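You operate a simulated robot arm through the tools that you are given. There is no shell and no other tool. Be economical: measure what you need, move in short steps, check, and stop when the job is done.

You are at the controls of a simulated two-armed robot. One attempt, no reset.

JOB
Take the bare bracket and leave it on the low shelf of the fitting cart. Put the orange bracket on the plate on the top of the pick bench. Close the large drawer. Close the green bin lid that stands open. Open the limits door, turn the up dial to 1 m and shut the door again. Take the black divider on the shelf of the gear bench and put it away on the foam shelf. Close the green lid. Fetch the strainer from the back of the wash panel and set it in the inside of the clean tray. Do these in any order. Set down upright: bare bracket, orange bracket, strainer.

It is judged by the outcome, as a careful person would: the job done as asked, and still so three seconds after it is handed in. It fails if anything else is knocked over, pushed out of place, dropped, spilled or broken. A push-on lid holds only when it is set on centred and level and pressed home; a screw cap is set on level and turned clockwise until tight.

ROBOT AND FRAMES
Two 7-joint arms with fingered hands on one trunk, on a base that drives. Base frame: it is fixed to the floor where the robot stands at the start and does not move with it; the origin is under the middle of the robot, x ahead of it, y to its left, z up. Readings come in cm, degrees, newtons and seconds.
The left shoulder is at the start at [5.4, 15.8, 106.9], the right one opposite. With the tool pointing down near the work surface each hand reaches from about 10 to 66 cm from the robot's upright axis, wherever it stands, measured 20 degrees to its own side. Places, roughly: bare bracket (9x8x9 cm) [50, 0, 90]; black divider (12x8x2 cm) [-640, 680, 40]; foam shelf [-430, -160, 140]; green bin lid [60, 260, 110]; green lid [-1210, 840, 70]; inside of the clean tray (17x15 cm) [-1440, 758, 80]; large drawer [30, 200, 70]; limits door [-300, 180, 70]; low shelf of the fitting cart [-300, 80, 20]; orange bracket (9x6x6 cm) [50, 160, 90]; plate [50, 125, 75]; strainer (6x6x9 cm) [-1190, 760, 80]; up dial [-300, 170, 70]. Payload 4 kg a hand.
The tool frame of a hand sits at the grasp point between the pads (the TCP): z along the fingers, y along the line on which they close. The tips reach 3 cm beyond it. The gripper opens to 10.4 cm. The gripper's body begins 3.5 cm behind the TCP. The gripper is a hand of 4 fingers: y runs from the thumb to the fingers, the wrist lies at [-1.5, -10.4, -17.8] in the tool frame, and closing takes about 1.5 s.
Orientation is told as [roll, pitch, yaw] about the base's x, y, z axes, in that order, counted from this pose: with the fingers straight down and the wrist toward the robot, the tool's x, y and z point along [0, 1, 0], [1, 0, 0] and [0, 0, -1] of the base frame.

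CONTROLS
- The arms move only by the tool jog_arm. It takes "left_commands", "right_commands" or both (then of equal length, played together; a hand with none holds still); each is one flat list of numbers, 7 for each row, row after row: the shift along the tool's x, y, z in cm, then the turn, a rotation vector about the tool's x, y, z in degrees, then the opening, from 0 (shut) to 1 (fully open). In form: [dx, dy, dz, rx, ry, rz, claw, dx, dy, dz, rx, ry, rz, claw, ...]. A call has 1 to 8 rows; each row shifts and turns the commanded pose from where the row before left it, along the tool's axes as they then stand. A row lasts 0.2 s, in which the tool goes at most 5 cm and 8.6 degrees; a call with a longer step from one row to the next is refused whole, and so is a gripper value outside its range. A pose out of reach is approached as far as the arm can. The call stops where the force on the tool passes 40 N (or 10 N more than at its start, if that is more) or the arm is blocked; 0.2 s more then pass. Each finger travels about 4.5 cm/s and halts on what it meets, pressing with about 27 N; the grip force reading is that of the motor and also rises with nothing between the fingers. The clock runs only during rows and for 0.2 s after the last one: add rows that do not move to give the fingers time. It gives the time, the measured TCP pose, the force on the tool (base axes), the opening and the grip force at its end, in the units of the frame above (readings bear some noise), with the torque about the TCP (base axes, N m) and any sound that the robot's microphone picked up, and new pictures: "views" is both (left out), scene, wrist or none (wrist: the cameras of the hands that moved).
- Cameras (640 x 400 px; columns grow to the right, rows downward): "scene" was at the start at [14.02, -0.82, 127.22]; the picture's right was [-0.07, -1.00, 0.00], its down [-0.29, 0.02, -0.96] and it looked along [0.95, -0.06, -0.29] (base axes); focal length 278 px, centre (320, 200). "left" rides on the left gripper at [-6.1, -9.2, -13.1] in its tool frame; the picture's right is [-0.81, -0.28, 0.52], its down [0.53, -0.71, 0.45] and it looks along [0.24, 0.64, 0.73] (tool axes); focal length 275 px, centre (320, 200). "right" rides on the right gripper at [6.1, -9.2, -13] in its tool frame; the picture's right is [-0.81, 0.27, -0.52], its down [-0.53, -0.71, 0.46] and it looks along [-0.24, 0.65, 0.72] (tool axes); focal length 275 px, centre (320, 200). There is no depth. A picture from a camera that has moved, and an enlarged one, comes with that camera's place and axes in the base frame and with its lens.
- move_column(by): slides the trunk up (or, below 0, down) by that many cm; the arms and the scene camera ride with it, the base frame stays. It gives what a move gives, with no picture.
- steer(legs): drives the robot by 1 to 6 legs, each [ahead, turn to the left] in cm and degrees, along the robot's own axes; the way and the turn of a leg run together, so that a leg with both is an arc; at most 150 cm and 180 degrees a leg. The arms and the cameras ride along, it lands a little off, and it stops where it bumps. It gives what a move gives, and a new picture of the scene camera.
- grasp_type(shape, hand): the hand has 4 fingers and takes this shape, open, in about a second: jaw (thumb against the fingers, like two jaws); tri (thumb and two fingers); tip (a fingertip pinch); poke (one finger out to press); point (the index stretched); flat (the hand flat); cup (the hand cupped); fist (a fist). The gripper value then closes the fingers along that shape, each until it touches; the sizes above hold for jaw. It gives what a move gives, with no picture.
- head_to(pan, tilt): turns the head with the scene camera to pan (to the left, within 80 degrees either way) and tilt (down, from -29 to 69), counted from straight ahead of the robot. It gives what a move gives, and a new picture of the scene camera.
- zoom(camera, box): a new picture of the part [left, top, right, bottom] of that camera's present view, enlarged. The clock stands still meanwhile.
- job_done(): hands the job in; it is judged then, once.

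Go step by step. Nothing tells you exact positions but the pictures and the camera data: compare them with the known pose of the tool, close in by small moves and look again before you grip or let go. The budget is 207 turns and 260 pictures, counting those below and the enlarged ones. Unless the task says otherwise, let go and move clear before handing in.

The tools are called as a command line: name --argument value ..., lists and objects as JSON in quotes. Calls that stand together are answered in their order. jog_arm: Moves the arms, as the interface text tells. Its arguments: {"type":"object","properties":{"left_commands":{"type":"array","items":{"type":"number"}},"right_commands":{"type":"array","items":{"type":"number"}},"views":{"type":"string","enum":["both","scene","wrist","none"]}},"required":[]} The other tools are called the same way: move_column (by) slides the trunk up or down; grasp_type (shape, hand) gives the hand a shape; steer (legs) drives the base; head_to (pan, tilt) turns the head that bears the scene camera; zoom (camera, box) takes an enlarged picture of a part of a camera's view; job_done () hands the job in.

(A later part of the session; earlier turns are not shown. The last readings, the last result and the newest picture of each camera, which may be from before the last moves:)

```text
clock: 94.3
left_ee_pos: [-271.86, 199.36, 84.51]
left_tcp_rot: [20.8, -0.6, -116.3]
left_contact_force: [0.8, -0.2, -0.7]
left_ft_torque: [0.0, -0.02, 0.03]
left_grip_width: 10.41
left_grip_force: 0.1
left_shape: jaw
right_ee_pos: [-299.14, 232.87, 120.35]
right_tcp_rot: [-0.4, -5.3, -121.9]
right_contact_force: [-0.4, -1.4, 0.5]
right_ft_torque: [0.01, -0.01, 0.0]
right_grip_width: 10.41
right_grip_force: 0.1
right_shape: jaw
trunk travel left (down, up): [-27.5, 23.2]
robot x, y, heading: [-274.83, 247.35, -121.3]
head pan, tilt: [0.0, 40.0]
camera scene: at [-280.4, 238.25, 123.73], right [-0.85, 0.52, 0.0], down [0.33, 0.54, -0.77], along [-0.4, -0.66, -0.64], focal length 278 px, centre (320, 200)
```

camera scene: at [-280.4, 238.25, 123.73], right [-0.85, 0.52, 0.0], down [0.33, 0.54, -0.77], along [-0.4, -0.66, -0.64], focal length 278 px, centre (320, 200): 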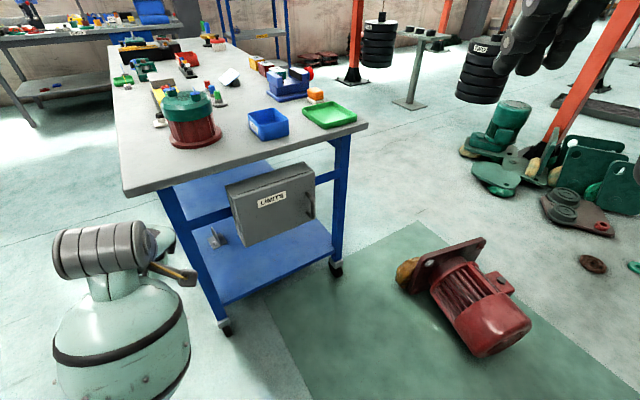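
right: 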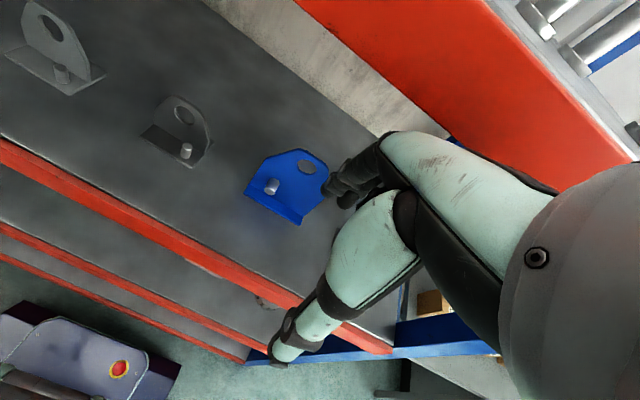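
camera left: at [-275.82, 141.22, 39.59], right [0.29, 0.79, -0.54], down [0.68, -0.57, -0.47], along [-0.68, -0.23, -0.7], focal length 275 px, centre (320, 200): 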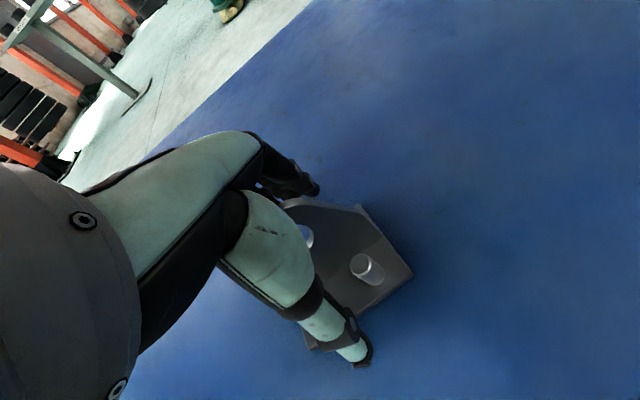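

The LIMITS box hangs on this end, its handle on the far-right side. First I untangle the left arm a bit, then square up to the box.

jog_arm --left_commands '[-2, 2, -1, 0, -7, 0, 1, -2, 2, -1, 0, -7, 0, 1, -2, 1, -1, 0, -6.5, 0, 1, -2, 0, -3, 0, 0, 0, 1, -2, 0, -4, 0, 0, 0, 1, -2, 0, -4, 0, 0, 0, 1]' --views "none"

steer --legs '[[26, 0], [0, 31], [-18, 0]]'

```text
clock: 95.0
left_ee_pos: [-273.53, 194.07, 84.35]
left_tcp_rot: [14.8, 0.6, -113.1]
left_contact_force: [1.0, 0.2, -0.4]
left_ft_torque: [0.01, 0.0, 0.01]
left_grip_width: 10.4
left_grip_force: 0.1
left_shape: jaw
right_ee_pos: [-300.34, 231.19, 119.75]
right_tcp_rot: [-0.4, -4.3, -121.9]
right_contact_force: [-0.6, 0.3, 0.6]
right_ft_torque: [-0.01, 0.01, 0.01]
right_grip_width: 10.39
right_grip_force: 0.1
right_shape: jaw
trunk travel left (down, up): [-27.5, 23.2]
robot x, y, heading: [-275.14, 247.41, -121.5]
head pan, tilt: [0.0, 40.0]
stopped in row 3 (left hand): the arm was blocked; the commanded pose is now the measured one
```

```text
clock: 96.4
left_ee_pos: [-281.28, 182.8, 85.54]
left_tcp_rot: [15.8, -0.4, -112.9]
left_contact_force: [-0.6, -0.6, -0.8]
left_ft_torque: [0.01, -0.01, -0.02]
left_grip_width: 10.39
left_grip_force: 0.1
left_shape: jaw
right_ee_pos: [-308.5, 220.54, 120.26]
right_tcp_rot: [0.4, -5.6, -122.1]
right_contact_force: [-0.7, -0.4, -0.1]
right_ft_torque: [0.0, -0.02, 0.0]
right_grip_width: 10.37
right_grip_force: 0.0
right_shape: jaw
trunk travel left (down, up): [-27.5, 23.2]
robot x, y, heading: [-282.83, 234.49, -121.5]
head pan, tilt: [0.0, 40.0]
stopped in leg 1: the force on the tool passed its limit at 84 N (the readings are from after the stop); the commanded pose is now the measured one
camera scene: at [-287.63, 225.18, 123.89], right [-0.85, 0.52, 0.01], down [0.33, 0.54, -0.77], along [-0.41, -0.66, -0.63], focal length 278 px, centre (320, 200)
```

scene: 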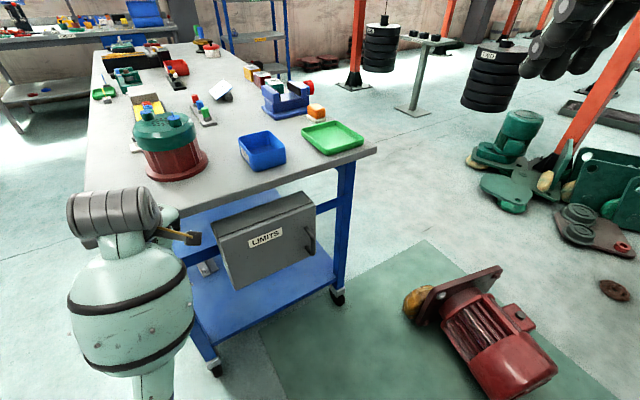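

The hand touched the cart corner; I back away straight, then free the left arm by extending it.

steer --legs '[[-35, 0]]'

jog_arm --left_commands '[0, 4, 0, 0, -4, 0, 1, 0, 4, 0, 0, -4, 0, 1, 0, 4, -1, 0, -4, 0, 1, 0, 3, -3, 0, -3, 0, 1, 0, 0, -4, 0, 0, 0, 1, 0, 0, -4, 0, 0, 0, 1, 0, 0, -4, 0, 0, 0, 1]' --views "scene"

```text
clock: 98.8
left_ee_pos: [-263.18, 212.41, 85.1]
left_tcp_rot: [15.5, -0.1, -112.6]
left_contact_force: [0.7, 0.5, 0.2]
left_ft_torque: [-0.01, 0.02, -0.01]
left_grip_width: 10.41
left_grip_force: 0.0
left_shape: jaw
right_ee_pos: [-290.78, 249.56, 119.78]
right_tcp_rot: [0.3, -4.9, -121.7]
right_contact_force: [0.2, 0.0, -0.6]
right_ft_torque: [0.0, 0.06, -0.03]
right_grip_width: 10.39
right_grip_force: 0.1
right_shape: jaw
trunk travel left (down, up): [-27.5, 23.2]
robot x, y, heading: [-264.3, 264.45, -121.0]
head pan, tilt: [0.0, 40.0]
camera scene: at [-270.68, 254.27, 123.59], right [-0.86, 0.52, 0.0], down [0.33, 0.55, -0.76], along [-0.39, -0.65, -0.65], focal length 278 px, centre (320, 200)
```

scene: 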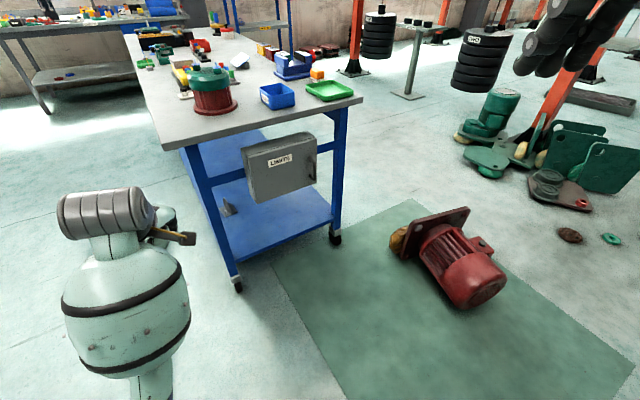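

```text
clock: 100.4
left_ee_pos: [-269.24, 198.76, 101.54]
left_tcp_rot: [0.4, -0.2, -112.7]
left_contact_force: [0.1, 0.1, -0.8]
left_ft_torque: [0.01, -0.03, 0.02]
left_grip_width: 10.41
left_grip_force: 0.1
left_shape: jaw
right_ee_pos: [-290.52, 250.02, 119.94]
right_tcp_rot: [0.4, -5.1, -121.7]
right_contact_force: [0.6, 0.8, -0.2]
right_ft_torque: [-0.03, -0.02, 0.0]
right_grip_width: 10.41
right_grip_force: 0.1
right_shape: jaw
trunk travel left (down, up): [-27.5, 23.2]
robot x, y, heading: [-264.62, 264.59, -120.9]
head pan, tilt: [0.0, 40.0]
camera scene: at [-270.68, 254.45, 123.6], right [-0.86, 0.52, 0.0], down [0.33, 0.55, -0.76], along [-0.39, -0.66, -0.64], focal length 278 px, centre (320, 200)
```

scene: 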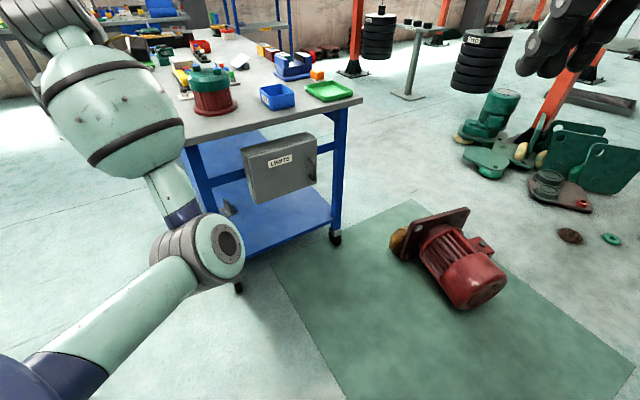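

Freed. I bring the left hand back to a carry pose.

jog_arm --left_commands '[-2, -3, -2.5, 0, 0, 4, 1, -2, -3, -2.5, 0, 0, 4, 1, -2, -3, -2.5, 0, 0, 0, 1, -2, -3, -2.5, 0, 0, 0, 1, -2, -3, -2.5, 0, 0, 0, 1, -2, -3, -2.5, 0, 0, 0, 1, -2, -3, 0, 0, 0, 0, 1, -2, -3, 0, 0, 0, 0, 1]' --views "none"

zoom --camera "scene" --box '[220, 100, 380, 200]'

```text
clock: 102.2
left_ee_pos: [-273.62, 200.55, 113.39]
left_tcp_rot: [0.5, -0.2, -120.7]
left_contact_force: [0.4, -0.5, -0.1]
left_ft_torque: [0.01, 0.0, 0.01]
left_grip_width: 10.41
left_grip_force: 0.1
left_shape: jaw
left hand out of reach, approached as far as the arm can: row 1, 2, 3, 4, 5, 6, 7, 8
right_ee_pos: [-290.51, 249.9, 119.98]
right_tcp_rot: [0.4, -5.0, -121.7]
right_contact_force: [0.0, -0.2, -0.3]
right_ft_torque: [0.01, 0.01, -0.06]
right_grip_width: 10.4
right_grip_force: 0.1
right_shape: jaw
trunk travel left (down, up): [-27.5, 23.2]
robot x, y, heading: [-264.41, 264.57, -121.1]
head pan, tilt: [0.0, 40.0]
```

```text
4.00 times, centred on (300, 150) of scene
camera zoom: at [-270.68, 254.4, 123.59], right [-0.86, 0.52, 0.0], down [0.33, 0.55, -0.76], along [-0.39, -0.65, -0.65], focal length 1113 px, centre (400, 400)
```

zoom: 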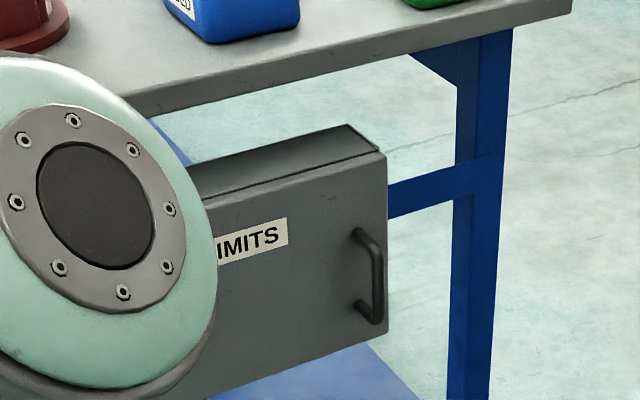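

The left elbow is folded oddly in front. I extend the arm forward and up to reset it, then look.

jog_arm --left_commands '[2, 4, -1, 0, 0, 0, 1, 2, 4, -1, 0, 0, 0, 1, 2, 4, -1, 0, 0, 0, 1, 2, 4, -1, 0, 0, 0, 1, 2, 4, -1, 0, 0, 0, 1, 2, 4, -1, 0, 0, 0, 1, 2, 4, -1, 0, 0, 0, 1, 2, 4, -1, 0, 0, 0, 1]' --views "scene"

```text
clock: 104.0
left_ee_pos: [-274.15, 183.74, 115.91]
left_tcp_rot: [0.5, -0.2, -120.5]
left_contact_force: [0.5, -0.6, 0.7]
left_ft_torque: [-0.03, 0.01, 0.01]
left_grip_width: 10.38
left_grip_force: 0.0
left_shape: jaw
left hand out of reach, approached as far as the arm can: row 4, 5, 6, 7, 8
right_ee_pos: [-290.64, 249.73, 119.93]
right_tcp_rot: [0.3, -5.1, -121.7]
right_contact_force: [1.2, 0.0, -0.2]
right_ft_torque: [0.01, 0.0, 0.01]
right_grip_width: 10.42
right_grip_force: 0.1
right_shape: jaw
trunk travel left (down, up): [-27.5, 23.2]
robot x, y, heading: [-264.52, 264.93, -121.0]
head pan, tilt: [0.0, 40.0]
camera scene: at [-270.64, 254.33, 123.59], right [-0.86, 0.52, 0.0], down [0.33, 0.55, -0.76], along [-0.39, -0.65, -0.65], focal length 278 px, centre (320, 200)
```

scene: 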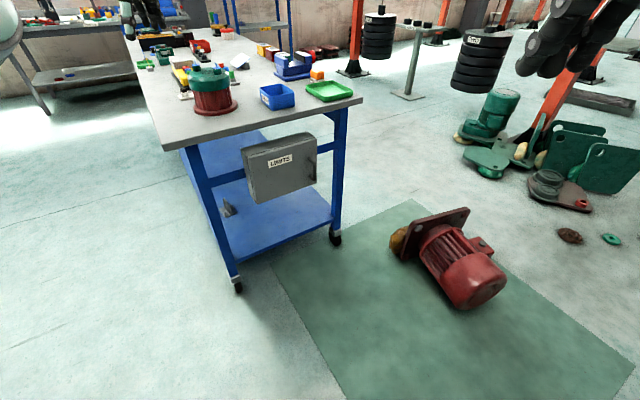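

Arm is now straightened out. I retract it gently.

jog_arm --left_commands '[-1, -4.5, 0, 0, 0, 0, 1, -1, -4.5, 0, 0, 0, 0, 1, -1, -4.5, 0, 0, 0, 0, 1, -1.5, -4.5, 0, 0, 0, 0, 1, -2, -4.5, 0, 0, 0, 0, 1, -2, -4.5, 0, 0, 0, 0, 1, -2, -4.5, 0, 0, 0, 0, 1, -2, -4.5, 0, 0, 0, 0, 1]' --views "scene"

```text
clock: 105.8
left_ee_pos: [-262.33, 202.98, 118.2]
left_tcp_rot: [0.6, -0.1, -120.6]
left_contact_force: [0.3, 0.2, -0.2]
left_ft_torque: [0.0, -0.01, 0.01]
left_grip_width: 10.38
left_grip_force: 0.0
left_shape: jaw
left hand out of reach, approached as far as the arm can: row 4, 5, 6, 7, 8
right_ee_pos: [-290.54, 249.9, 119.94]
right_tcp_rot: [0.4, -5.1, -121.8]
right_contact_force: [0.6, 0.3, -0.8]
right_ft_torque: [-0.02, -0.01, 0.01]
right_grip_width: 10.4
right_grip_force: 0.0
right_shape: jaw
trunk travel left (down, up): [-27.5, 23.2]
robot x, y, heading: [-264.76, 264.5, -121.0]
head pan, tilt: [0.0, 40.0]
camera scene: at [-270.69, 254.44, 123.6], right [-0.86, 0.52, 0.0], down [0.33, 0.55, -0.76], along [-0.39, -0.65, -0.64], focal length 278 px, centre (320, 200)
```

scene: 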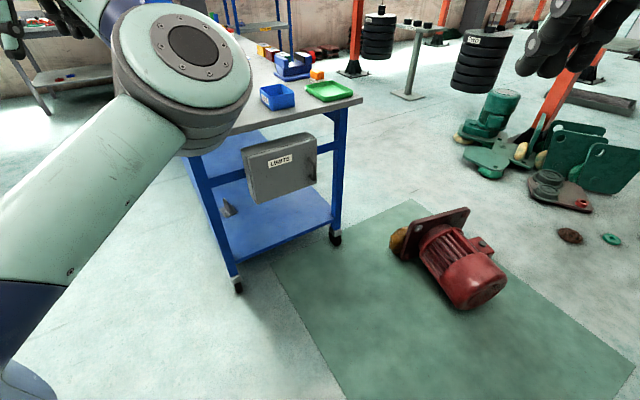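

The elbow bends inward. I yaw the hand so the wrist goes to the left, pulling the elbow outward.

jog_arm --left_commands '[0, 0, 0, 0, 0, 8, 1, 0, 0, 0, 0, 0, 8, 1, 0, 0, 0, 0, 0, 8, 1, 0, 0, 0, 0, 0, 8, 1, 0, 0, 0, 0, 0, 8, 1, 0, 0, 0, 0, 0, 8, 1, 0, 0, 0, 0, 0, 8, 1, 0, 0, 0, 0, 0, 8, 1]' --views "scene"

```text
clock: 107.6
left_ee_pos: [-262.37, 202.91, 118.2]
left_tcp_rot: [0.3, 0.5, 175.2]
left_contact_force: [0.5, 0.1, 0.4]
left_ft_torque: [-0.04, 0.01, 0.01]
left_grip_width: 10.4
left_grip_force: 0.1
left_shape: jaw
right_ee_pos: [-290.49, 249.91, 120.01]
right_tcp_rot: [0.3, -5.1, -121.7]
right_contact_force: [0.2, 1.1, 0.4]
right_ft_torque: [0.0, -0.03, -0.03]
right_grip_width: 10.39
right_grip_force: 0.0
right_shape: jaw
trunk travel left (down, up): [-27.5, 23.2]
robot x, y, heading: [-264.65, 265.09, -121.1]
head pan, tilt: [0.0, 40.0]
camera scene: at [-270.62, 254.38, 123.6], right [-0.86, 0.52, 0.0], down [0.33, 0.55, -0.76], along [-0.39, -0.65, -0.65], focal length 278 px, centre (320, 200)
```

scene: 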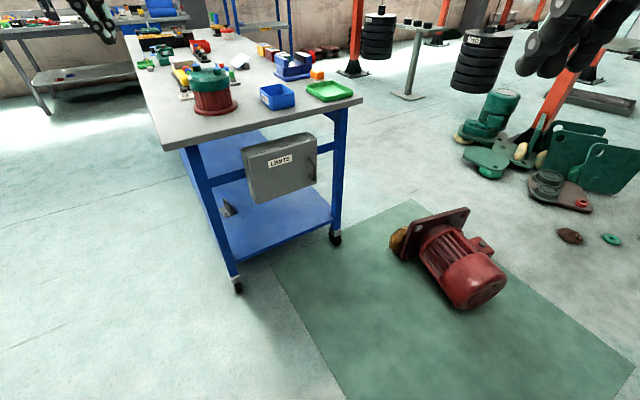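

Elbow is out of the way now. I retract in this orientation, then start yawing back.

jog_arm --left_commands '[-4.1, 1.1, 0, 0, 0, 0, 1, -4.1, 1.1, 0, 0, 0, 0, 1, -4.1, 1.1, 0, 0, 0, 0, 1, -4.1, 1.1, 0, 0, 0, 0, 1, -4.1, 1.1, 0, 0, 0, 0, 1, 0, 0, 0, 0, 0, -8, 1, 0, 0, 0, 0, 0, -8, 1, 0, 0, 0, 0, 0, -8, 1]' --views "none"

jog_arm --left_commands '[0, 0, 0, 0, 0, -8, 1, 0, 0, 0, 0, 0, -8, 1, 0, 0, 0, 0, 0, -8, 1, 0, 0, 0, 0, 0, -8, 1, 0, 0, 0, 0, 0, -8, 1, 0, 0, 0, 0, 0, 0, 1]' --views "scene"

```text
clock: 109.4
left_ee_pos: [-264.25, 215.34, 116.76]
left_tcp_rot: [-1.0, 0.1, -160.4]
left_contact_force: [0.2, -0.5, 0.8]
left_ft_torque: [-0.01, -0.02, 0.01]
left_grip_width: 10.4
left_grip_force: 0.1
left_shape: jaw
left hand out of reach, approached as far as the arm can: row 5, 6, 7, 8
right_ee_pos: [-290.58, 249.85, 119.86]
right_tcp_rot: [0.6, -4.9, -121.9]
right_contact_force: [4.5, -15.6, 12.1]
right_ft_torque: [2.68, -0.74, -2.04]
right_grip_width: 10.39
right_grip_force: 0.0
right_shape: jaw
trunk travel left (down, up): [-27.5, 23.2]
robot x, y, heading: [-264.36, 264.6, -120.8]
head pan, tilt: [0.0, 40.0]
```

```text
clock: 110.8
left_ee_pos: [-262.71, 208.99, 115.78]
left_tcp_rot: [-0.4, 0.7, -120.4]
left_contact_force: [-0.3, 0.4, 0.0]
left_ft_torque: [0.02, 0.03, 0.01]
left_grip_width: 10.39
left_grip_force: 0.1
left_shape: jaw
left hand out of reach, approached as far as the arm can: row 1, 2, 3, 4, 5
right_ee_pos: [-290.61, 249.95, 119.81]
right_tcp_rot: [0.4, -5.0, -121.9]
right_contact_force: [6.2, -30.5, 21.4]
right_ft_torque: [5.0, -1.73, -3.7]
right_grip_width: 10.4
right_grip_force: 0.1
right_shape: jaw
trunk travel left (down, up): [-27.5, 23.2]
robot x, y, heading: [-265.25, 264.74, -120.8]
head pan, tilt: [0.0, 40.0]
camera scene: at [-266.36, 252.48, 125.96], right [-1.0, 0.01, 0.0], down [0.01, 0.42, -0.91], along [-0.01, -0.91, -0.42], focal length 278 px, centre (320, 200)
```

scene: 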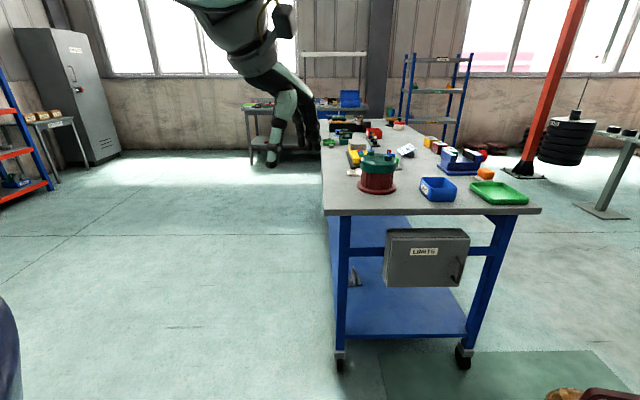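

The left elbow is pressing near the head. I extend the hand forward again and roll the fingers inward so that the forearm must come from the outside.

jog_arm --left_commands '[1, 4.5, 0, 0, 0, 0, 1, 1, 4.5, 0, 0, 0, 0, 1, 1, 4.5, 0, 0, -8, 0, 1, 1, 4.5, 0, 0, -8, 0, 1, 0, 3, 0, 0, -8, 0, 1, 0, 0, 0, 0, -8, 0, 1, 0, 0, 0, 0, -8, 0, 1, 0, 0, 0, 0, -8, 0, 1]' --views "scene"

```text
clock: 112.6
left_ee_pos: [-270.38, 189.25, 116.42]
left_tcp_rot: [-47.6, -0.2, -120.7]
left_contact_force: [-0.2, 0.1, 0.2]
left_ft_torque: [-0.02, -0.01, 0.0]
left_grip_width: 10.37
left_grip_force: 0.1
left_shape: jaw
right_ee_pos: [-290.58, 249.85, 119.9]
right_tcp_rot: [0.3, -5.0, -121.6]
right_contact_force: [-0.4, 0.0, 0.1]
right_ft_torque: [-0.02, 0.0, 0.03]
right_grip_width: 10.42
right_grip_force: 0.0
right_shape: jaw
trunk travel left (down, up): [-27.5, 23.2]
robot x, y, heading: [-264.28, 264.65, -121.1]
head pan, tilt: [0.0, 40.0]
camera scene: at [-270.63, 254.33, 123.59], right [-0.86, 0.52, 0.0], down [0.33, 0.55, -0.76], along [-0.39, -0.65, -0.65], focal length 278 px, centre (320, 200)
```

scene: 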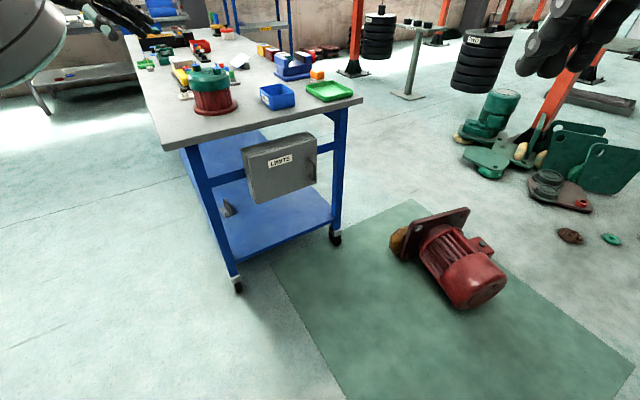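

Rolled 48°. I retract along the forward axis and watch the elbow.

jog_arm --left_commands '[0, -4.5, 0, 0, 0, 0, 1, 0, -4.5, 0, 0, 0, 0, 1, 0, -4.5, 0, 0, 0, 0, 1, 0, -4.5, 0, 0, 0, 0, 1, 0, -4.5, 0, 0, 0, 0, 1]' --views "scene"

```text
clock: 113.8
left_ee_pos: [-258.77, 208.71, 116.66]
left_tcp_rot: [-47.5, -0.2, -120.7]
left_contact_force: [0.5, 1.0, 0.5]
left_ft_torque: [0.01, 0.02, -0.01]
left_grip_width: 10.39
left_grip_force: 0.1
left_shape: jaw
right_ee_pos: [-290.57, 250.04, 119.9]
right_tcp_rot: [0.4, -5.2, -121.7]
right_contact_force: [-0.1, 0.0, 0.0]
right_ft_torque: [-0.02, -0.01, 0.0]
right_grip_width: 10.36
right_grip_force: 0.0
right_shape: jaw
trunk travel left (down, up): [-27.5, 23.2]
robot x, y, heading: [-264.22, 264.9, -120.8]
head pan, tilt: [0.0, 40.0]
camera scene: at [-270.59, 254.55, 123.61], right [-0.86, 0.52, 0.0], down [0.33, 0.55, -0.77], along [-0.39, -0.66, -0.64], focal length 278 px, centre (320, 200)
```

scene: 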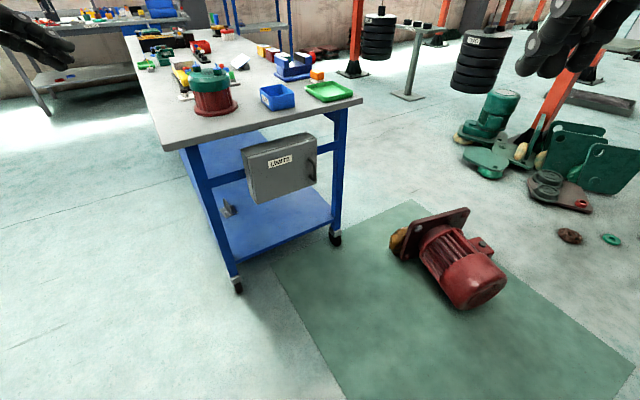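

That works: the elbow stays outside. I retract further and unroll.

jog_arm --left_commands '[0, -4.5, 0, 0, 0, 0, 1, 0, -4.5, 0, 0, 0, 0, 1, 0, 0, 0, 0, 8, 0, 1, 0, 0, 0, 0, 8, 0, 1, 0, 0, 0, 0, 8, 0, 1, -1, 0, 0, 0, 8, 0, 1, -2, 0, 0, 0, 8, 0, 1, -4, 0, 0, 0, 8, 0, 1]' --views "scene"

```text
clock: 115.6
left_ee_pos: [-256.05, 210.94, 116.18]
left_tcp_rot: [-0.1, 0.6, -120.4]
left_contact_force: [-0.5, -0.4, 0.7]
left_ft_torque: [0.01, -0.03, 0.01]
left_grip_width: 10.39
left_grip_force: 0.2
left_shape: jaw
left hand out of reach, approached as far as the arm can: row 6, 7, 8
right_ee_pos: [-290.61, 249.96, 119.95]
right_tcp_rot: [0.8, -5.0, -122.0]
right_contact_force: [10.8, -25.1, 21.9]
right_ft_torque: [4.49, -1.16, -3.52]
right_grip_width: 10.4
right_grip_force: 0.2
right_shape: jaw
trunk travel left (down, up): [-27.5, 23.2]
robot x, y, heading: [-264.29, 264.57, -121.0]
head pan, tilt: [0.0, 40.0]
camera scene: at [-266.28, 252.54, 125.84], right [-1.0, -0.01, 0.0], down [0.0, 0.43, -0.9], along [0.01, -0.9, -0.43], focal length 278 px, centre (320, 200)
```

scene: 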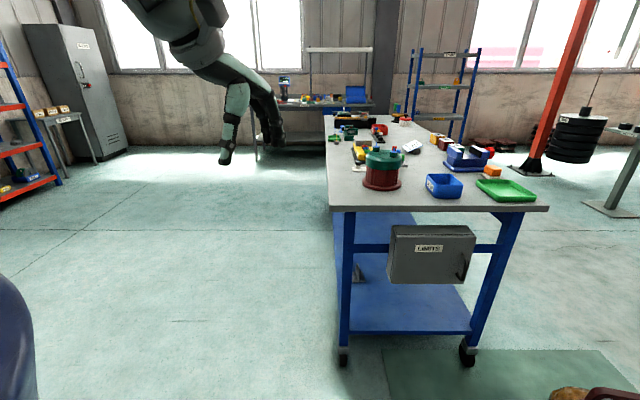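

Unrolling swings the elbow in again. I roll back, lower the hand with the elbow outside, and unroll lower down.

jog_arm --left_commands '[3, 2, 0, 0, -8, 0, 1, 2, 2, 0, 0, -8, 0, 1, 2, 0, 0, 0, -8, 0, 1, 0, 0, 0, 0, -8, 0, 1, 0, 0, 0, 0, -8, 0, 1, 0, 0, 0, 0, -8, 0, 1, 0, 0, 0, 0, -8, 0, 1, 0, 0, 0, 0, -8, 0, 1]' --views "none"

jog_arm --left_commands '[-3.5, 0, 1.5, 0, 0, 0, 1, -3.5, 0, 1.5, 0, 0, 0, 1, -3.5, 0, 1.5, 0, 0, 0, 1, -3.5, 0, 1.5, 0, 0, 0, 1, -3.5, 0, 1.5, 0, 0, 0, 1, -3.5, 0, 1.5, 0, 0, 0, 1]' --views "scene"

```text
clock: 117.4
left_ee_pos: [-252.2, 204.07, 115.76]
left_tcp_rot: [-63.6, -0.2, -120.7]
left_contact_force: [0.4, 0.2, -0.6]
left_ft_torque: [0.02, -0.03, 0.0]
left_grip_width: 10.4
left_grip_force: 0.0
left_shape: jaw
right_ee_pos: [-290.39, 249.79, 119.94]
right_tcp_rot: [0.3, -5.1, -121.7]
right_contact_force: [0.1, -0.2, -0.4]
right_ft_torque: [0.0, -0.01, 0.03]
right_grip_width: 10.36
right_grip_force: 0.1
right_shape: jaw
trunk travel left (down, up): [-27.5, 23.2]
robot x, y, heading: [-264.5, 264.98, -121.1]
head pan, tilt: [0.0, 40.0]
```

```text
clock: 118.8
left_ee_pos: [-267.13, 213.1, 130.18]
left_tcp_rot: [-64.0, 0.3, -120.4]
left_contact_force: [0.3, 0.9, 0.6]
left_ft_torque: [-0.02, -0.01, -0.03]
left_grip_width: 10.41
left_grip_force: 0.0
left_shape: jaw
right_ee_pos: [-290.71, 250.02, 119.95]
right_tcp_rot: [0.4, -5.1, -121.7]
right_contact_force: [-0.1, 0.2, 0.9]
right_ft_torque: [-0.04, 0.0, -0.01]
right_grip_width: 10.39
right_grip_force: 0.1
right_shape: jaw
trunk travel left (down, up): [-27.5, 23.2]
robot x, y, heading: [-264.49, 264.76, -120.9]
head pan, tilt: [0.0, 40.0]
camera scene: at [-270.77, 254.52, 123.57], right [-0.86, 0.52, 0.0], down [0.34, 0.55, -0.76], along [-0.39, -0.65, -0.65], focal length 278 px, centre (320, 200)
```

scene: 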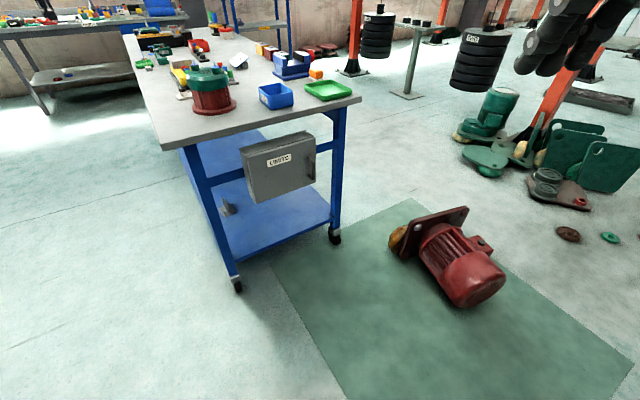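

I moved the wrong way along z; now lower properly (tool x is mostly down in this roll).

jog_arm --left_commands '[4.2, 0, 2, 0, 0, 0, 1, 4.2, 0, 2, 0, 0, 0, 1, 4.2, 0, 2, 0, 0, 0, 1, 4.2, 0, 2, 0, 0, 0, 1, 4.2, 0, 2, 0, 0, 0, 1, 4.2, 0, 2, 0, 0, 0, 1, 4.2, 0, 2, 0, 0, 0, 1, 4.2, 0, 2, 0, 0, 0, 1]' --views "none"

jog_arm --left_commands '[0, 0, 0, 0, 8, 0, 1, 0, 0, 0, 0, 8, 0, 1, 0, 0, 0, 0, 8, 0, 1, 0, 0, 0, 0, 8, 0, 1, 0, 0, 0, 0, 8, 0, 1, 0, 0, 0, 0, 8, 0, 1, 0, 0, 0, 0, 8, 0, 1, 0, 0, 0, 0, 8, 0, 1]' --views "scene"

```text
clock: 120.6
left_ee_pos: [-267.15, 212.35, 93.28]
left_tcp_rot: [-63.5, -0.2, -120.5]
left_contact_force: [-0.5, 0.2, -0.7]
left_ft_torque: [-0.02, -0.05, -0.05]
left_grip_width: 10.38
left_grip_force: 0.1
left_shape: jaw
right_ee_pos: [-290.65, 249.76, 119.8]
right_tcp_rot: [0.2, -5.0, -121.7]
right_contact_force: [0.6, 0.6, 0.0]
right_ft_torque: [-0.01, 0.02, 0.02]
right_grip_width: 10.38
right_grip_force: 0.0
right_shape: jaw
trunk travel left (down, up): [-27.5, 23.2]
robot x, y, heading: [-264.36, 264.73, -121.0]
head pan, tilt: [0.0, 40.0]
```

```text
clock: 122.4
left_ee_pos: [-262.8, 210.24, 93.43]
left_tcp_rot: [0.6, -0.1, -120.7]
left_contact_force: [0.4, 0.3, -0.6]
left_ft_torque: [-0.01, 0.02, 0.01]
left_grip_width: 10.4
left_grip_force: 0.2
left_shape: jaw
left hand out of reach, approached as far as the arm can: row 7, 8
right_ee_pos: [-290.52, 249.91, 119.86]
right_tcp_rot: [0.5, -5.1, -121.7]
right_contact_force: [-0.7, -0.1, -0.9]
right_ft_torque: [-0.01, 0.04, -0.01]
right_grip_width: 10.41
right_grip_force: 0.0
right_shape: jaw
trunk travel left (down, up): [-27.5, 23.2]
robot x, y, heading: [-264.62, 264.79, -120.9]
head pan, tilt: [0.0, 40.0]
camera scene: at [-270.66, 254.42, 123.6], right [-0.86, 0.52, 0.0], down [0.33, 0.55, -0.76], along [-0.39, -0.65, -0.65], focal length 278 px, centre (320, 200)
```

scene: 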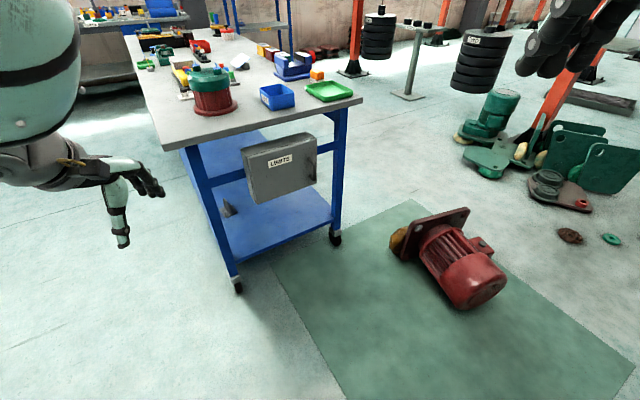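

Now the elbow sits outside and up. I try a modest retract.

jog_arm --left_commands '[0, -2.5, 0, 0, 0, 0, 1, 0, -2.5, 0, 0, 0, 0, 1, 0, -2.5, 0, 0, 0, 0, 1, -1, -2.5, 0, 0, 0, 0, 1, -2, -1, 0, 0, 0, 0, 1, -2, 0, 0, 0, 0, 0, 1]' --views "scene"

```text
clock: 123.8
left_ee_pos: [-259.53, 215.96, 93.92]
left_tcp_rot: [0.4, 0.3, -120.6]
left_contact_force: [-0.4, 0.0, 0.7]
left_ft_torque: [0.04, -0.02, 0.04]
left_grip_width: 10.39
left_grip_force: 0.1
left_shape: jaw
left hand out of reach, approached as far as the arm can: row 3, 4, 5, 6
right_ee_pos: [-290.5, 249.86, 119.78]
right_tcp_rot: [0.4, -5.0, -121.7]
right_contact_force: [0.0, 0.2, -0.4]
right_ft_torque: [0.0, 0.03, -0.02]
right_grip_width: 10.4
right_grip_force: 0.0
right_shape: jaw
trunk travel left (down, up): [-27.5, 23.2]
robot x, y, heading: [-264.36, 264.82, -121.1]
head pan, tilt: [0.0, 40.0]
camera scene: at [-270.12, 253.8, 124.19], right [-0.9, 0.44, 0.0], down [0.26, 0.53, -0.81], along [-0.35, -0.72, -0.59], focal length 278 px, centre (320, 200)
```

scene: 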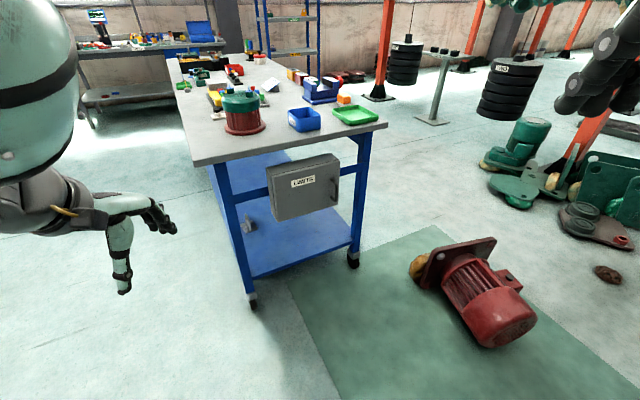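

The elbow still wants to lean on the head, so I'll stow the left arm in the rolled pose (which worked) and work with the right hand.

jog_arm --left_commands '[2, 4, 0, 0, -8, 0, 1, 2, 4, 0, 0, -8, 0, 1, 2, 3, 0, 0, -8, 0, 1, 0, 0, 0, 0, -8, 0, 1, 0, 0, 0, 0, -8, 0, 1, 0, 0, 0, 0, -8, 0, 1, 0, 0, 0, 0, -8, 0, 1, 0, 0, 0, 0, -8, 0, 1]' --views "none"

jog_arm --left_commands '[0, -4, 0, 0, 0, 0, 1, 0, -4, 0, 0, 0, 0, 1, 0, -4, 0, 0, 0, 0, 1, 0, -4, 0, 0, 0, 0, 1, 0, -4, 0, 0, 0, 0, 1]' --views "scene"

```text
clock: 125.6
left_ee_pos: [-260.18, 203.45, 93.37]
left_tcp_rot: [-63.7, -0.2, -120.5]
left_contact_force: [0.9, 0.3, 0.6]
left_ft_torque: [-0.03, 0.04, -0.01]
left_grip_width: 10.37
left_grip_force: 0.0
left_shape: jaw
right_ee_pos: [-290.67, 249.74, 119.91]
right_tcp_rot: [0.3, -5.0, -121.7]
right_contact_force: [0.3, -1.1, 0.2]
right_ft_torque: [0.02, 0.02, 0.01]
right_grip_width: 10.42
right_grip_force: 0.1
right_shape: jaw
trunk travel left (down, up): [-27.5, 23.2]
robot x, y, heading: [-264.76, 265.24, -120.7]
head pan, tilt: [0.0, 40.0]
```

```text
clock: 126.8
left_ee_pos: [-249.81, 220.6, 93.23]
left_tcp_rot: [-63.6, -0.3, -120.7]
left_contact_force: [-0.3, 0.5, 0.3]
left_ft_torque: [0.02, -0.01, 0.01]
left_grip_width: 10.38
left_grip_force: 0.1
left_shape: jaw
right_ee_pos: [-290.41, 249.89, 119.98]
right_tcp_rot: [0.3, -5.1, -121.6]
right_contact_force: [-0.2, 0.7, 1.0]
right_ft_torque: [0.0, 0.02, -0.02]
right_grip_width: 10.4
right_grip_force: 0.0
right_shape: jaw
trunk travel left (down, up): [-27.5, 23.2]
robot x, y, heading: [-264.5, 265.04, -121.0]
head pan, tilt: [0.0, 40.0]
camera scene: at [-270.56, 254.45, 123.61], right [-0.86, 0.52, 0.0], down [0.33, 0.55, -0.76], along [-0.39, -0.65, -0.64], focal length 278 px, centre (320, 200)
```

scene: 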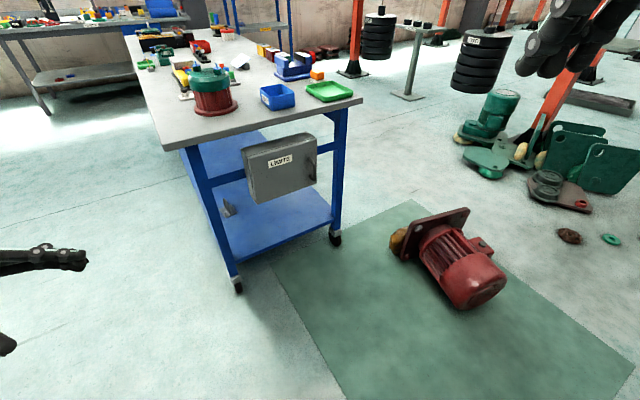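

Left arm is stowed neatly. Now I drive to face the LIMITS box squarely with the right hand in front of its handle.

steer --legs '[[0, -4], [34, 0], [0, 35]]'

head_to --pan -15 --tilt 40

zoom --camera "scene" --box '[220, 125, 460, 275]'

```text
clock: 131.6
left_ee_pos: [-248.35, 206.48, 93.42]
left_tcp_rot: [-63.4, -0.2, -88.9]
left_contact_force: [-0.5, -0.2, 1.1]
left_ft_torque: [0.0, 0.04, 0.01]
left_grip_width: 10.37
left_grip_force: 0.0
left_shape: jaw
right_ee_pos: [-298.42, 210.08, 120.09]
right_tcp_rot: [0.3, -5.0, -90.0]
right_contact_force: [-0.7, -0.1, 0.3]
right_ft_torque: [-0.02, -0.01, 0.01]
right_grip_width: 10.38
right_grip_force: 0.0
right_shape: jaw
trunk travel left (down, up): [-27.5, 23.2]
robot x, y, heading: [-284.68, 236.87, -89.2]
head pan, tilt: [0.0, 40.0]
camera scene: at [-283.56, 223.18, 123.62], right [-1.0, -0.01, 0.01], down [-0.01, 0.65, -0.76], along [0.0, -0.76, -0.65], focal length 278 px, centre (320, 200)
```

scene: 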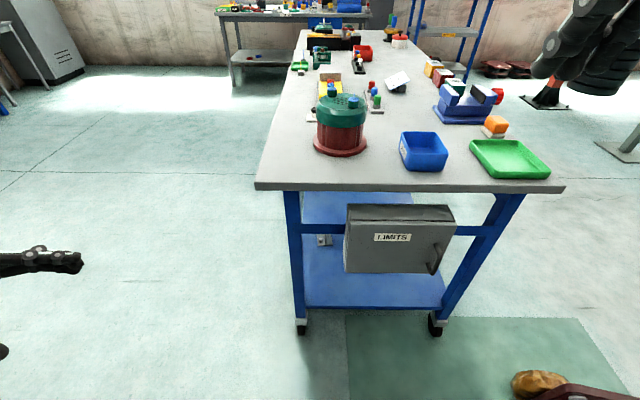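

```text
clock: 132.3
left_ee_pos: [-249.1, 207.59, 94.12]
left_tcp_rot: [-63.2, -0.9, -88.9]
left_contact_force: [-0.4, 0.0, 0.7]
left_ft_torque: [0.02, 0.03, 0.0]
left_grip_width: 10.41
left_grip_force: 0.1
left_shape: jaw
right_ee_pos: [-299.27, 211.73, 120.31]
right_tcp_rot: [0.6, -5.9, -90.1]
right_contact_force: [-0.8, 0.6, 0.5]
right_ft_torque: [0.03, -0.03, 0.02]
right_grip_width: 10.38
right_grip_force: 0.1
right_shape: jaw
trunk travel left (down, up): [-27.5, 23.2]
robot x, y, heading: [-284.82, 236.02, -89.3]
head pan, tilt: [-15.0, 40.0]
camera scene: at [-285.81, 223.54, 123.65], right [-0.97, 0.25, 0.01], down [0.15, 0.63, -0.76], along [-0.19, -0.73, -0.65], focal length 278 px, centre (320, 200)
```

scene: 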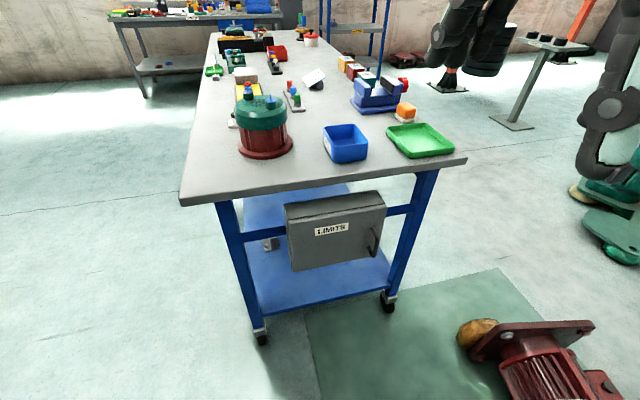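

```text
2.67 times, centred on (340, 200) of scene
camera zoom: at [-285.81, 223.54, 123.65], right [-0.97, 0.25, 0.01], down [0.15, 0.63, -0.76], along [-0.19, -0.73, -0.65], focal length 742 px, centre (267, 200)
```

zoom: 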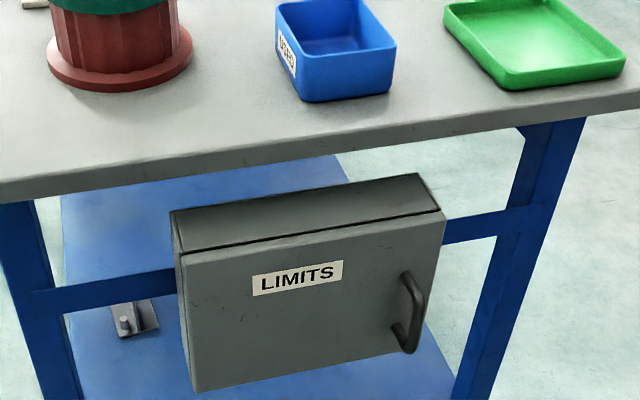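

The door handle (vertical bar) is near [-311, 183, 69]; hinge on the left. I turn the right hand so its closing line is horizontal and tip its fingers forward.

jog_arm --right_commands '[0, 0, 0, 0, 0, -8.4, 1, 0, 0, 0, 0, 0, -8.4, 1, 0, 0, 0, 0, 0, -8.4, 1, 0, 0, 0, 0, 0, -8.4, 1, 0, 0, 0, 0, 0, -8.4, 1, 0, 0, 0, 0, 0, -8.4, 1, 0, 0, 0, 0, 0, -8.4, 1, 0, 0, 0, 0, 0, -8.4, 1]' --views "none"

jog_arm --right_commands '[0, 0, 0, 0, 0, -8.4, 1, 0, 0, 0, 0, 0, -8.4, 1, 0, 0, 0, 0, 0, -6, 1, 0, 0, 0, 0, -8.4, 0, 1, 0, 0, 0, 0, -8.4, 0, 1, 0, 0, 0, 0, -8.4, 0, 1, 0, 0, 0, 0, -8.4, 0, 1, 0, 0, 0, 0, -8.4, 0, 1]' --views "both"

```text
clock: 134.2
left_ee_pos: [-249.18, 207.55, 94.08]
left_tcp_rot: [-63.3, -0.9, -88.9]
left_contact_force: [0.3, 0.1, 0.0]
left_ft_torque: [-0.01, 0.0, -0.02]
left_grip_width: 10.43
left_grip_force: 0.1
left_shape: jaw
right_ee_pos: [-299.19, 211.52, 120.07]
right_tcp_rot: [-5.1, -2.8, -22.5]
right_contact_force: [0.6, 0.4, -0.2]
right_ft_torque: [0.03, -0.02, -0.01]
right_grip_width: 10.39
right_grip_force: 0.0
right_shape: jaw
trunk travel left (down, up): [-27.5, 23.2]
robot x, y, heading: [-284.83, 236.23, -89.4]
head pan, tilt: [-15.0, 40.0]
```

```text
clock: 135.9
left_ee_pos: [-249.06, 207.52, 94.02]
left_tcp_rot: [-63.3, -1.0, -88.9]
left_contact_force: [0.2, 0.5, -0.1]
left_ft_torque: [-0.01, -0.01, -0.01]
left_grip_width: 10.42
left_grip_force: 0.1
left_shape: jaw
right_ee_pos: [-299.4, 211.58, 120.3]
right_tcp_rot: [-48.0, -0.6, 0.0]
right_contact_force: [0.2, -0.3, -0.1]
right_ft_torque: [-0.01, -0.02, 0.0]
right_grip_width: 10.39
right_grip_force: 0.1
right_shape: jaw
trunk travel left (down, up): [-27.5, 23.2]
robot x, y, heading: [-284.3, 236.69, -89.2]
head pan, tilt: [-15.0, 40.0]
camera scene: at [-285.81, 223.47, 123.64], right [-0.97, 0.25, 0.01], down [0.15, 0.63, -0.76], along [-0.19, -0.73, -0.65], focal length 278 px, centre (320, 200)
camera right: at [-308.39, 225.36, 124.29], right [0.26, -0.16, 0.95], down [-0.71, -0.7, 0.08], along [0.65, -0.7, -0.3], focal length 275 px, centre (320, 200)
```

scene: 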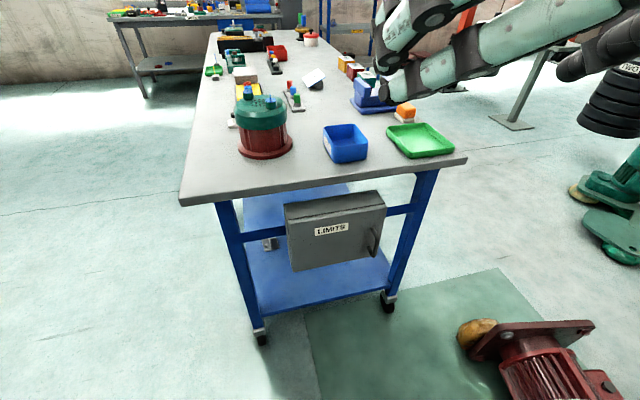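
right: 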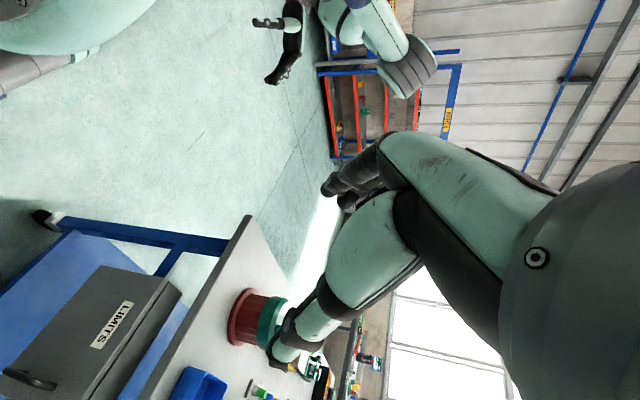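

The orientation works; triangulated handle at about [-312, 181, 68.5]. I bring the right hand down toward a pregrasp point.

jog_arm --right_commands '[1.8, -1.25, 4.3, 0, 0, 0, 1, 1.8, -1.25, 4.3, 0, 0, 0, 1, 1.8, -1.25, 4.3, 0, 0, 0, 1, 1.8, -1.25, 4.3, 0, 0, 0, 0.8, 1.8, -1.25, 4.3, 0, 0, 0, 0.7, 1.8, -1.25, 4.3, 0, 0, 0, 0.7, 1.8, -1.25, 4.3, 0, 0, 0, 0.7, 0, 0, 0, 0, 0, 0, 0.7]'

```text
clock: 137.8
left_ee_pos: [-249.06, 207.5, 94.05]
left_tcp_rot: [-63.3, -0.9, -88.8]
left_contact_force: [-0.2, -0.3, -0.4]
left_ft_torque: [-0.01, -0.03, -0.03]
left_grip_width: 10.36
left_grip_force: 0.1
left_shape: jaw
right_ee_pos: [-308.92, 193.66, 96.26]
right_tcp_rot: [-47.8, -0.5, 0.0]
right_contact_force: [-0.2, -0.4, 0.6]
right_ft_torque: [-0.03, 0.0, -0.04]
right_grip_width: 7.33
right_grip_force: 0.1
right_shape: jaw
right hand out of reach, approached as far as the arm can: row 1, 2, 3, 4
trunk travel left (down, up): [-27.5, 23.2]
robot x, y, heading: [-284.72, 236.4, -89.2]
head pan, tilt: [-15.0, 40.0]
camera scene: at [-285.75, 223.43, 123.64], right [-0.97, 0.25, 0.01], down [0.15, 0.63, -0.76], along [-0.19, -0.73, -0.65], focal length 278 px, centre (320, 200)
camera right: at [-318.13, 207.48, 100.41], right [0.27, -0.16, 0.95], down [-0.71, -0.69, 0.08], along [0.65, -0.7, -0.3], focal length 275 px, centre (320, 200)
```

scene: 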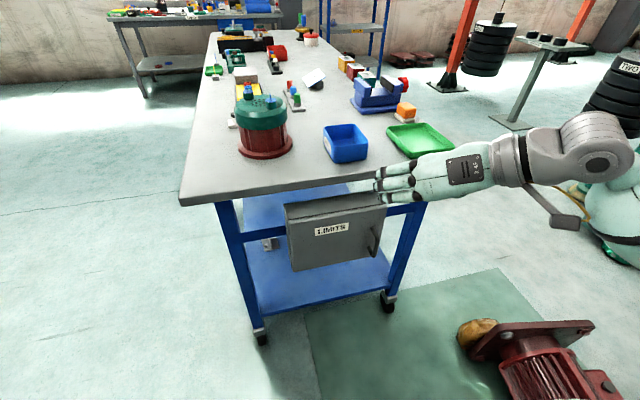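
right: 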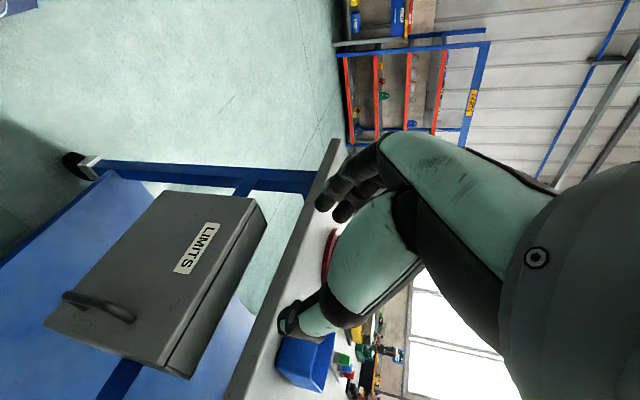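

Handle confirmed near [-313, 181.5, 68.5]. I continue to the pregrasp.

jog_arm --right_commands '[2.54, -0.82, 3.1, 0, 0, 0, 0.7, 2.54, -0.82, 3.1, 0, 0, 0, 0.7, 2.54, -0.82, 3.1, 0, 0, 0, 0.7, 2.54, -0.82, 3.1, 0, 0, 0, 0.7, 2.54, -0.82, 3.1, 0, 0, 0, 0.7, 0, 0, 0, 0, 0, 0, 0.7]'

```text
clock: 139.2
left_ee_pos: [-249.04, 207.51, 93.91]
left_tcp_rot: [-63.2, -0.9, -89.0]
left_contact_force: [0.2, 0.7, 0.5]
left_ft_torque: [0.03, 0.03, 0.03]
left_grip_width: 10.39
left_grip_force: 0.0
left_shape: jaw
right_ee_pos: [-312.97, 190.61, 76.29]
right_tcp_rot: [-47.8, -0.5, 0.1]
right_contact_force: [0.4, -0.5, 0.3]
right_ft_torque: [0.04, -0.02, -0.01]
right_grip_width: 7.29
right_grip_force: 0.1
right_shape: jaw
trunk travel left (down, up): [-27.5, 23.2]
robot x, y, heading: [-284.5, 236.92, -89.4]
head pan, tilt: [-15.0, 40.0]
camera scene: at [-285.76, 223.46, 123.64], right [-0.97, 0.25, 0.01], down [0.15, 0.63, -0.76], along [-0.19, -0.73, -0.65], focal length 278 px, centre (320, 200)
camera right: at [-322.17, 204.38, 80.29], right [0.27, -0.16, 0.95], down [-0.71, -0.7, 0.08], along [0.65, -0.7, -0.3], focal length 275 px, centre (320, 200)
```

scene: 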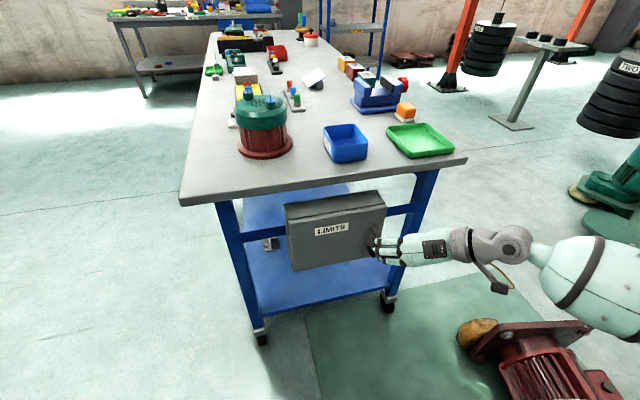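
right: 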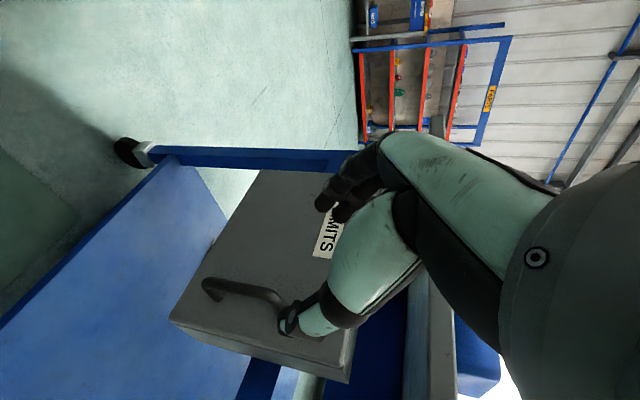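

Handle spans z 63–71 at x≈-313.4. I advance along the fingers onto it.

jog_arm --right_commands '[0.4, -0.2, 4.2, 0, 0, 0, 0.7, 0.3, -0.2, 4.2, 0, 0, 0, 0.7, 0.3, 0, 3.6, 0, 0, 0, 0.7, 0, 0, 0, 0, 0, 0, 0.7]' --views "wrist"

```text
clock: 140.2
left_ee_pos: [-249.03, 207.53, 94.02]
left_tcp_rot: [-63.2, -1.0, -88.9]
left_contact_force: [-0.3, 0.0, -0.4]
left_ft_torque: [0.01, -0.01, 0.01]
left_grip_width: 10.4
left_grip_force: 0.1
left_shape: jaw
right_ee_pos: [-313.3, 182.34, 67.53]
right_tcp_rot: [-47.8, -0.7, 0.1]
right_contact_force: [0.5, -0.1, -0.7]
right_ft_torque: [0.02, -0.01, -0.02]
right_grip_width: 7.32
right_grip_force: 0.1
right_shape: jaw
trunk travel left (down, up): [-27.5, 23.2]
robot x, y, heading: [-284.44, 236.28, -89.2]
head pan, tilt: [-15.0, 40.0]
camera right: at [-322.51, 196.18, 71.68], right [0.27, -0.16, 0.95], down [-0.71, -0.7, 0.08], along [0.65, -0.7, -0.3], focal length 275 px, centre (320, 200)
```

right: 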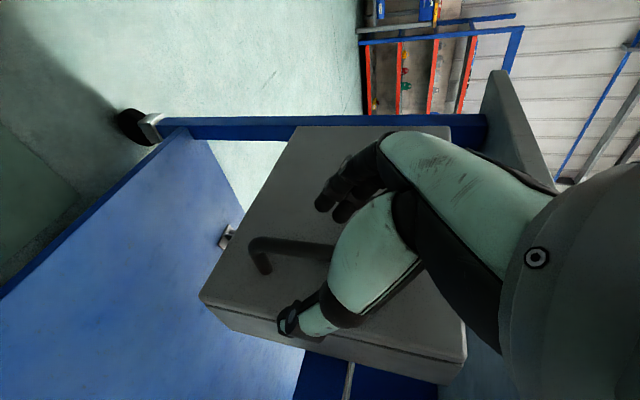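

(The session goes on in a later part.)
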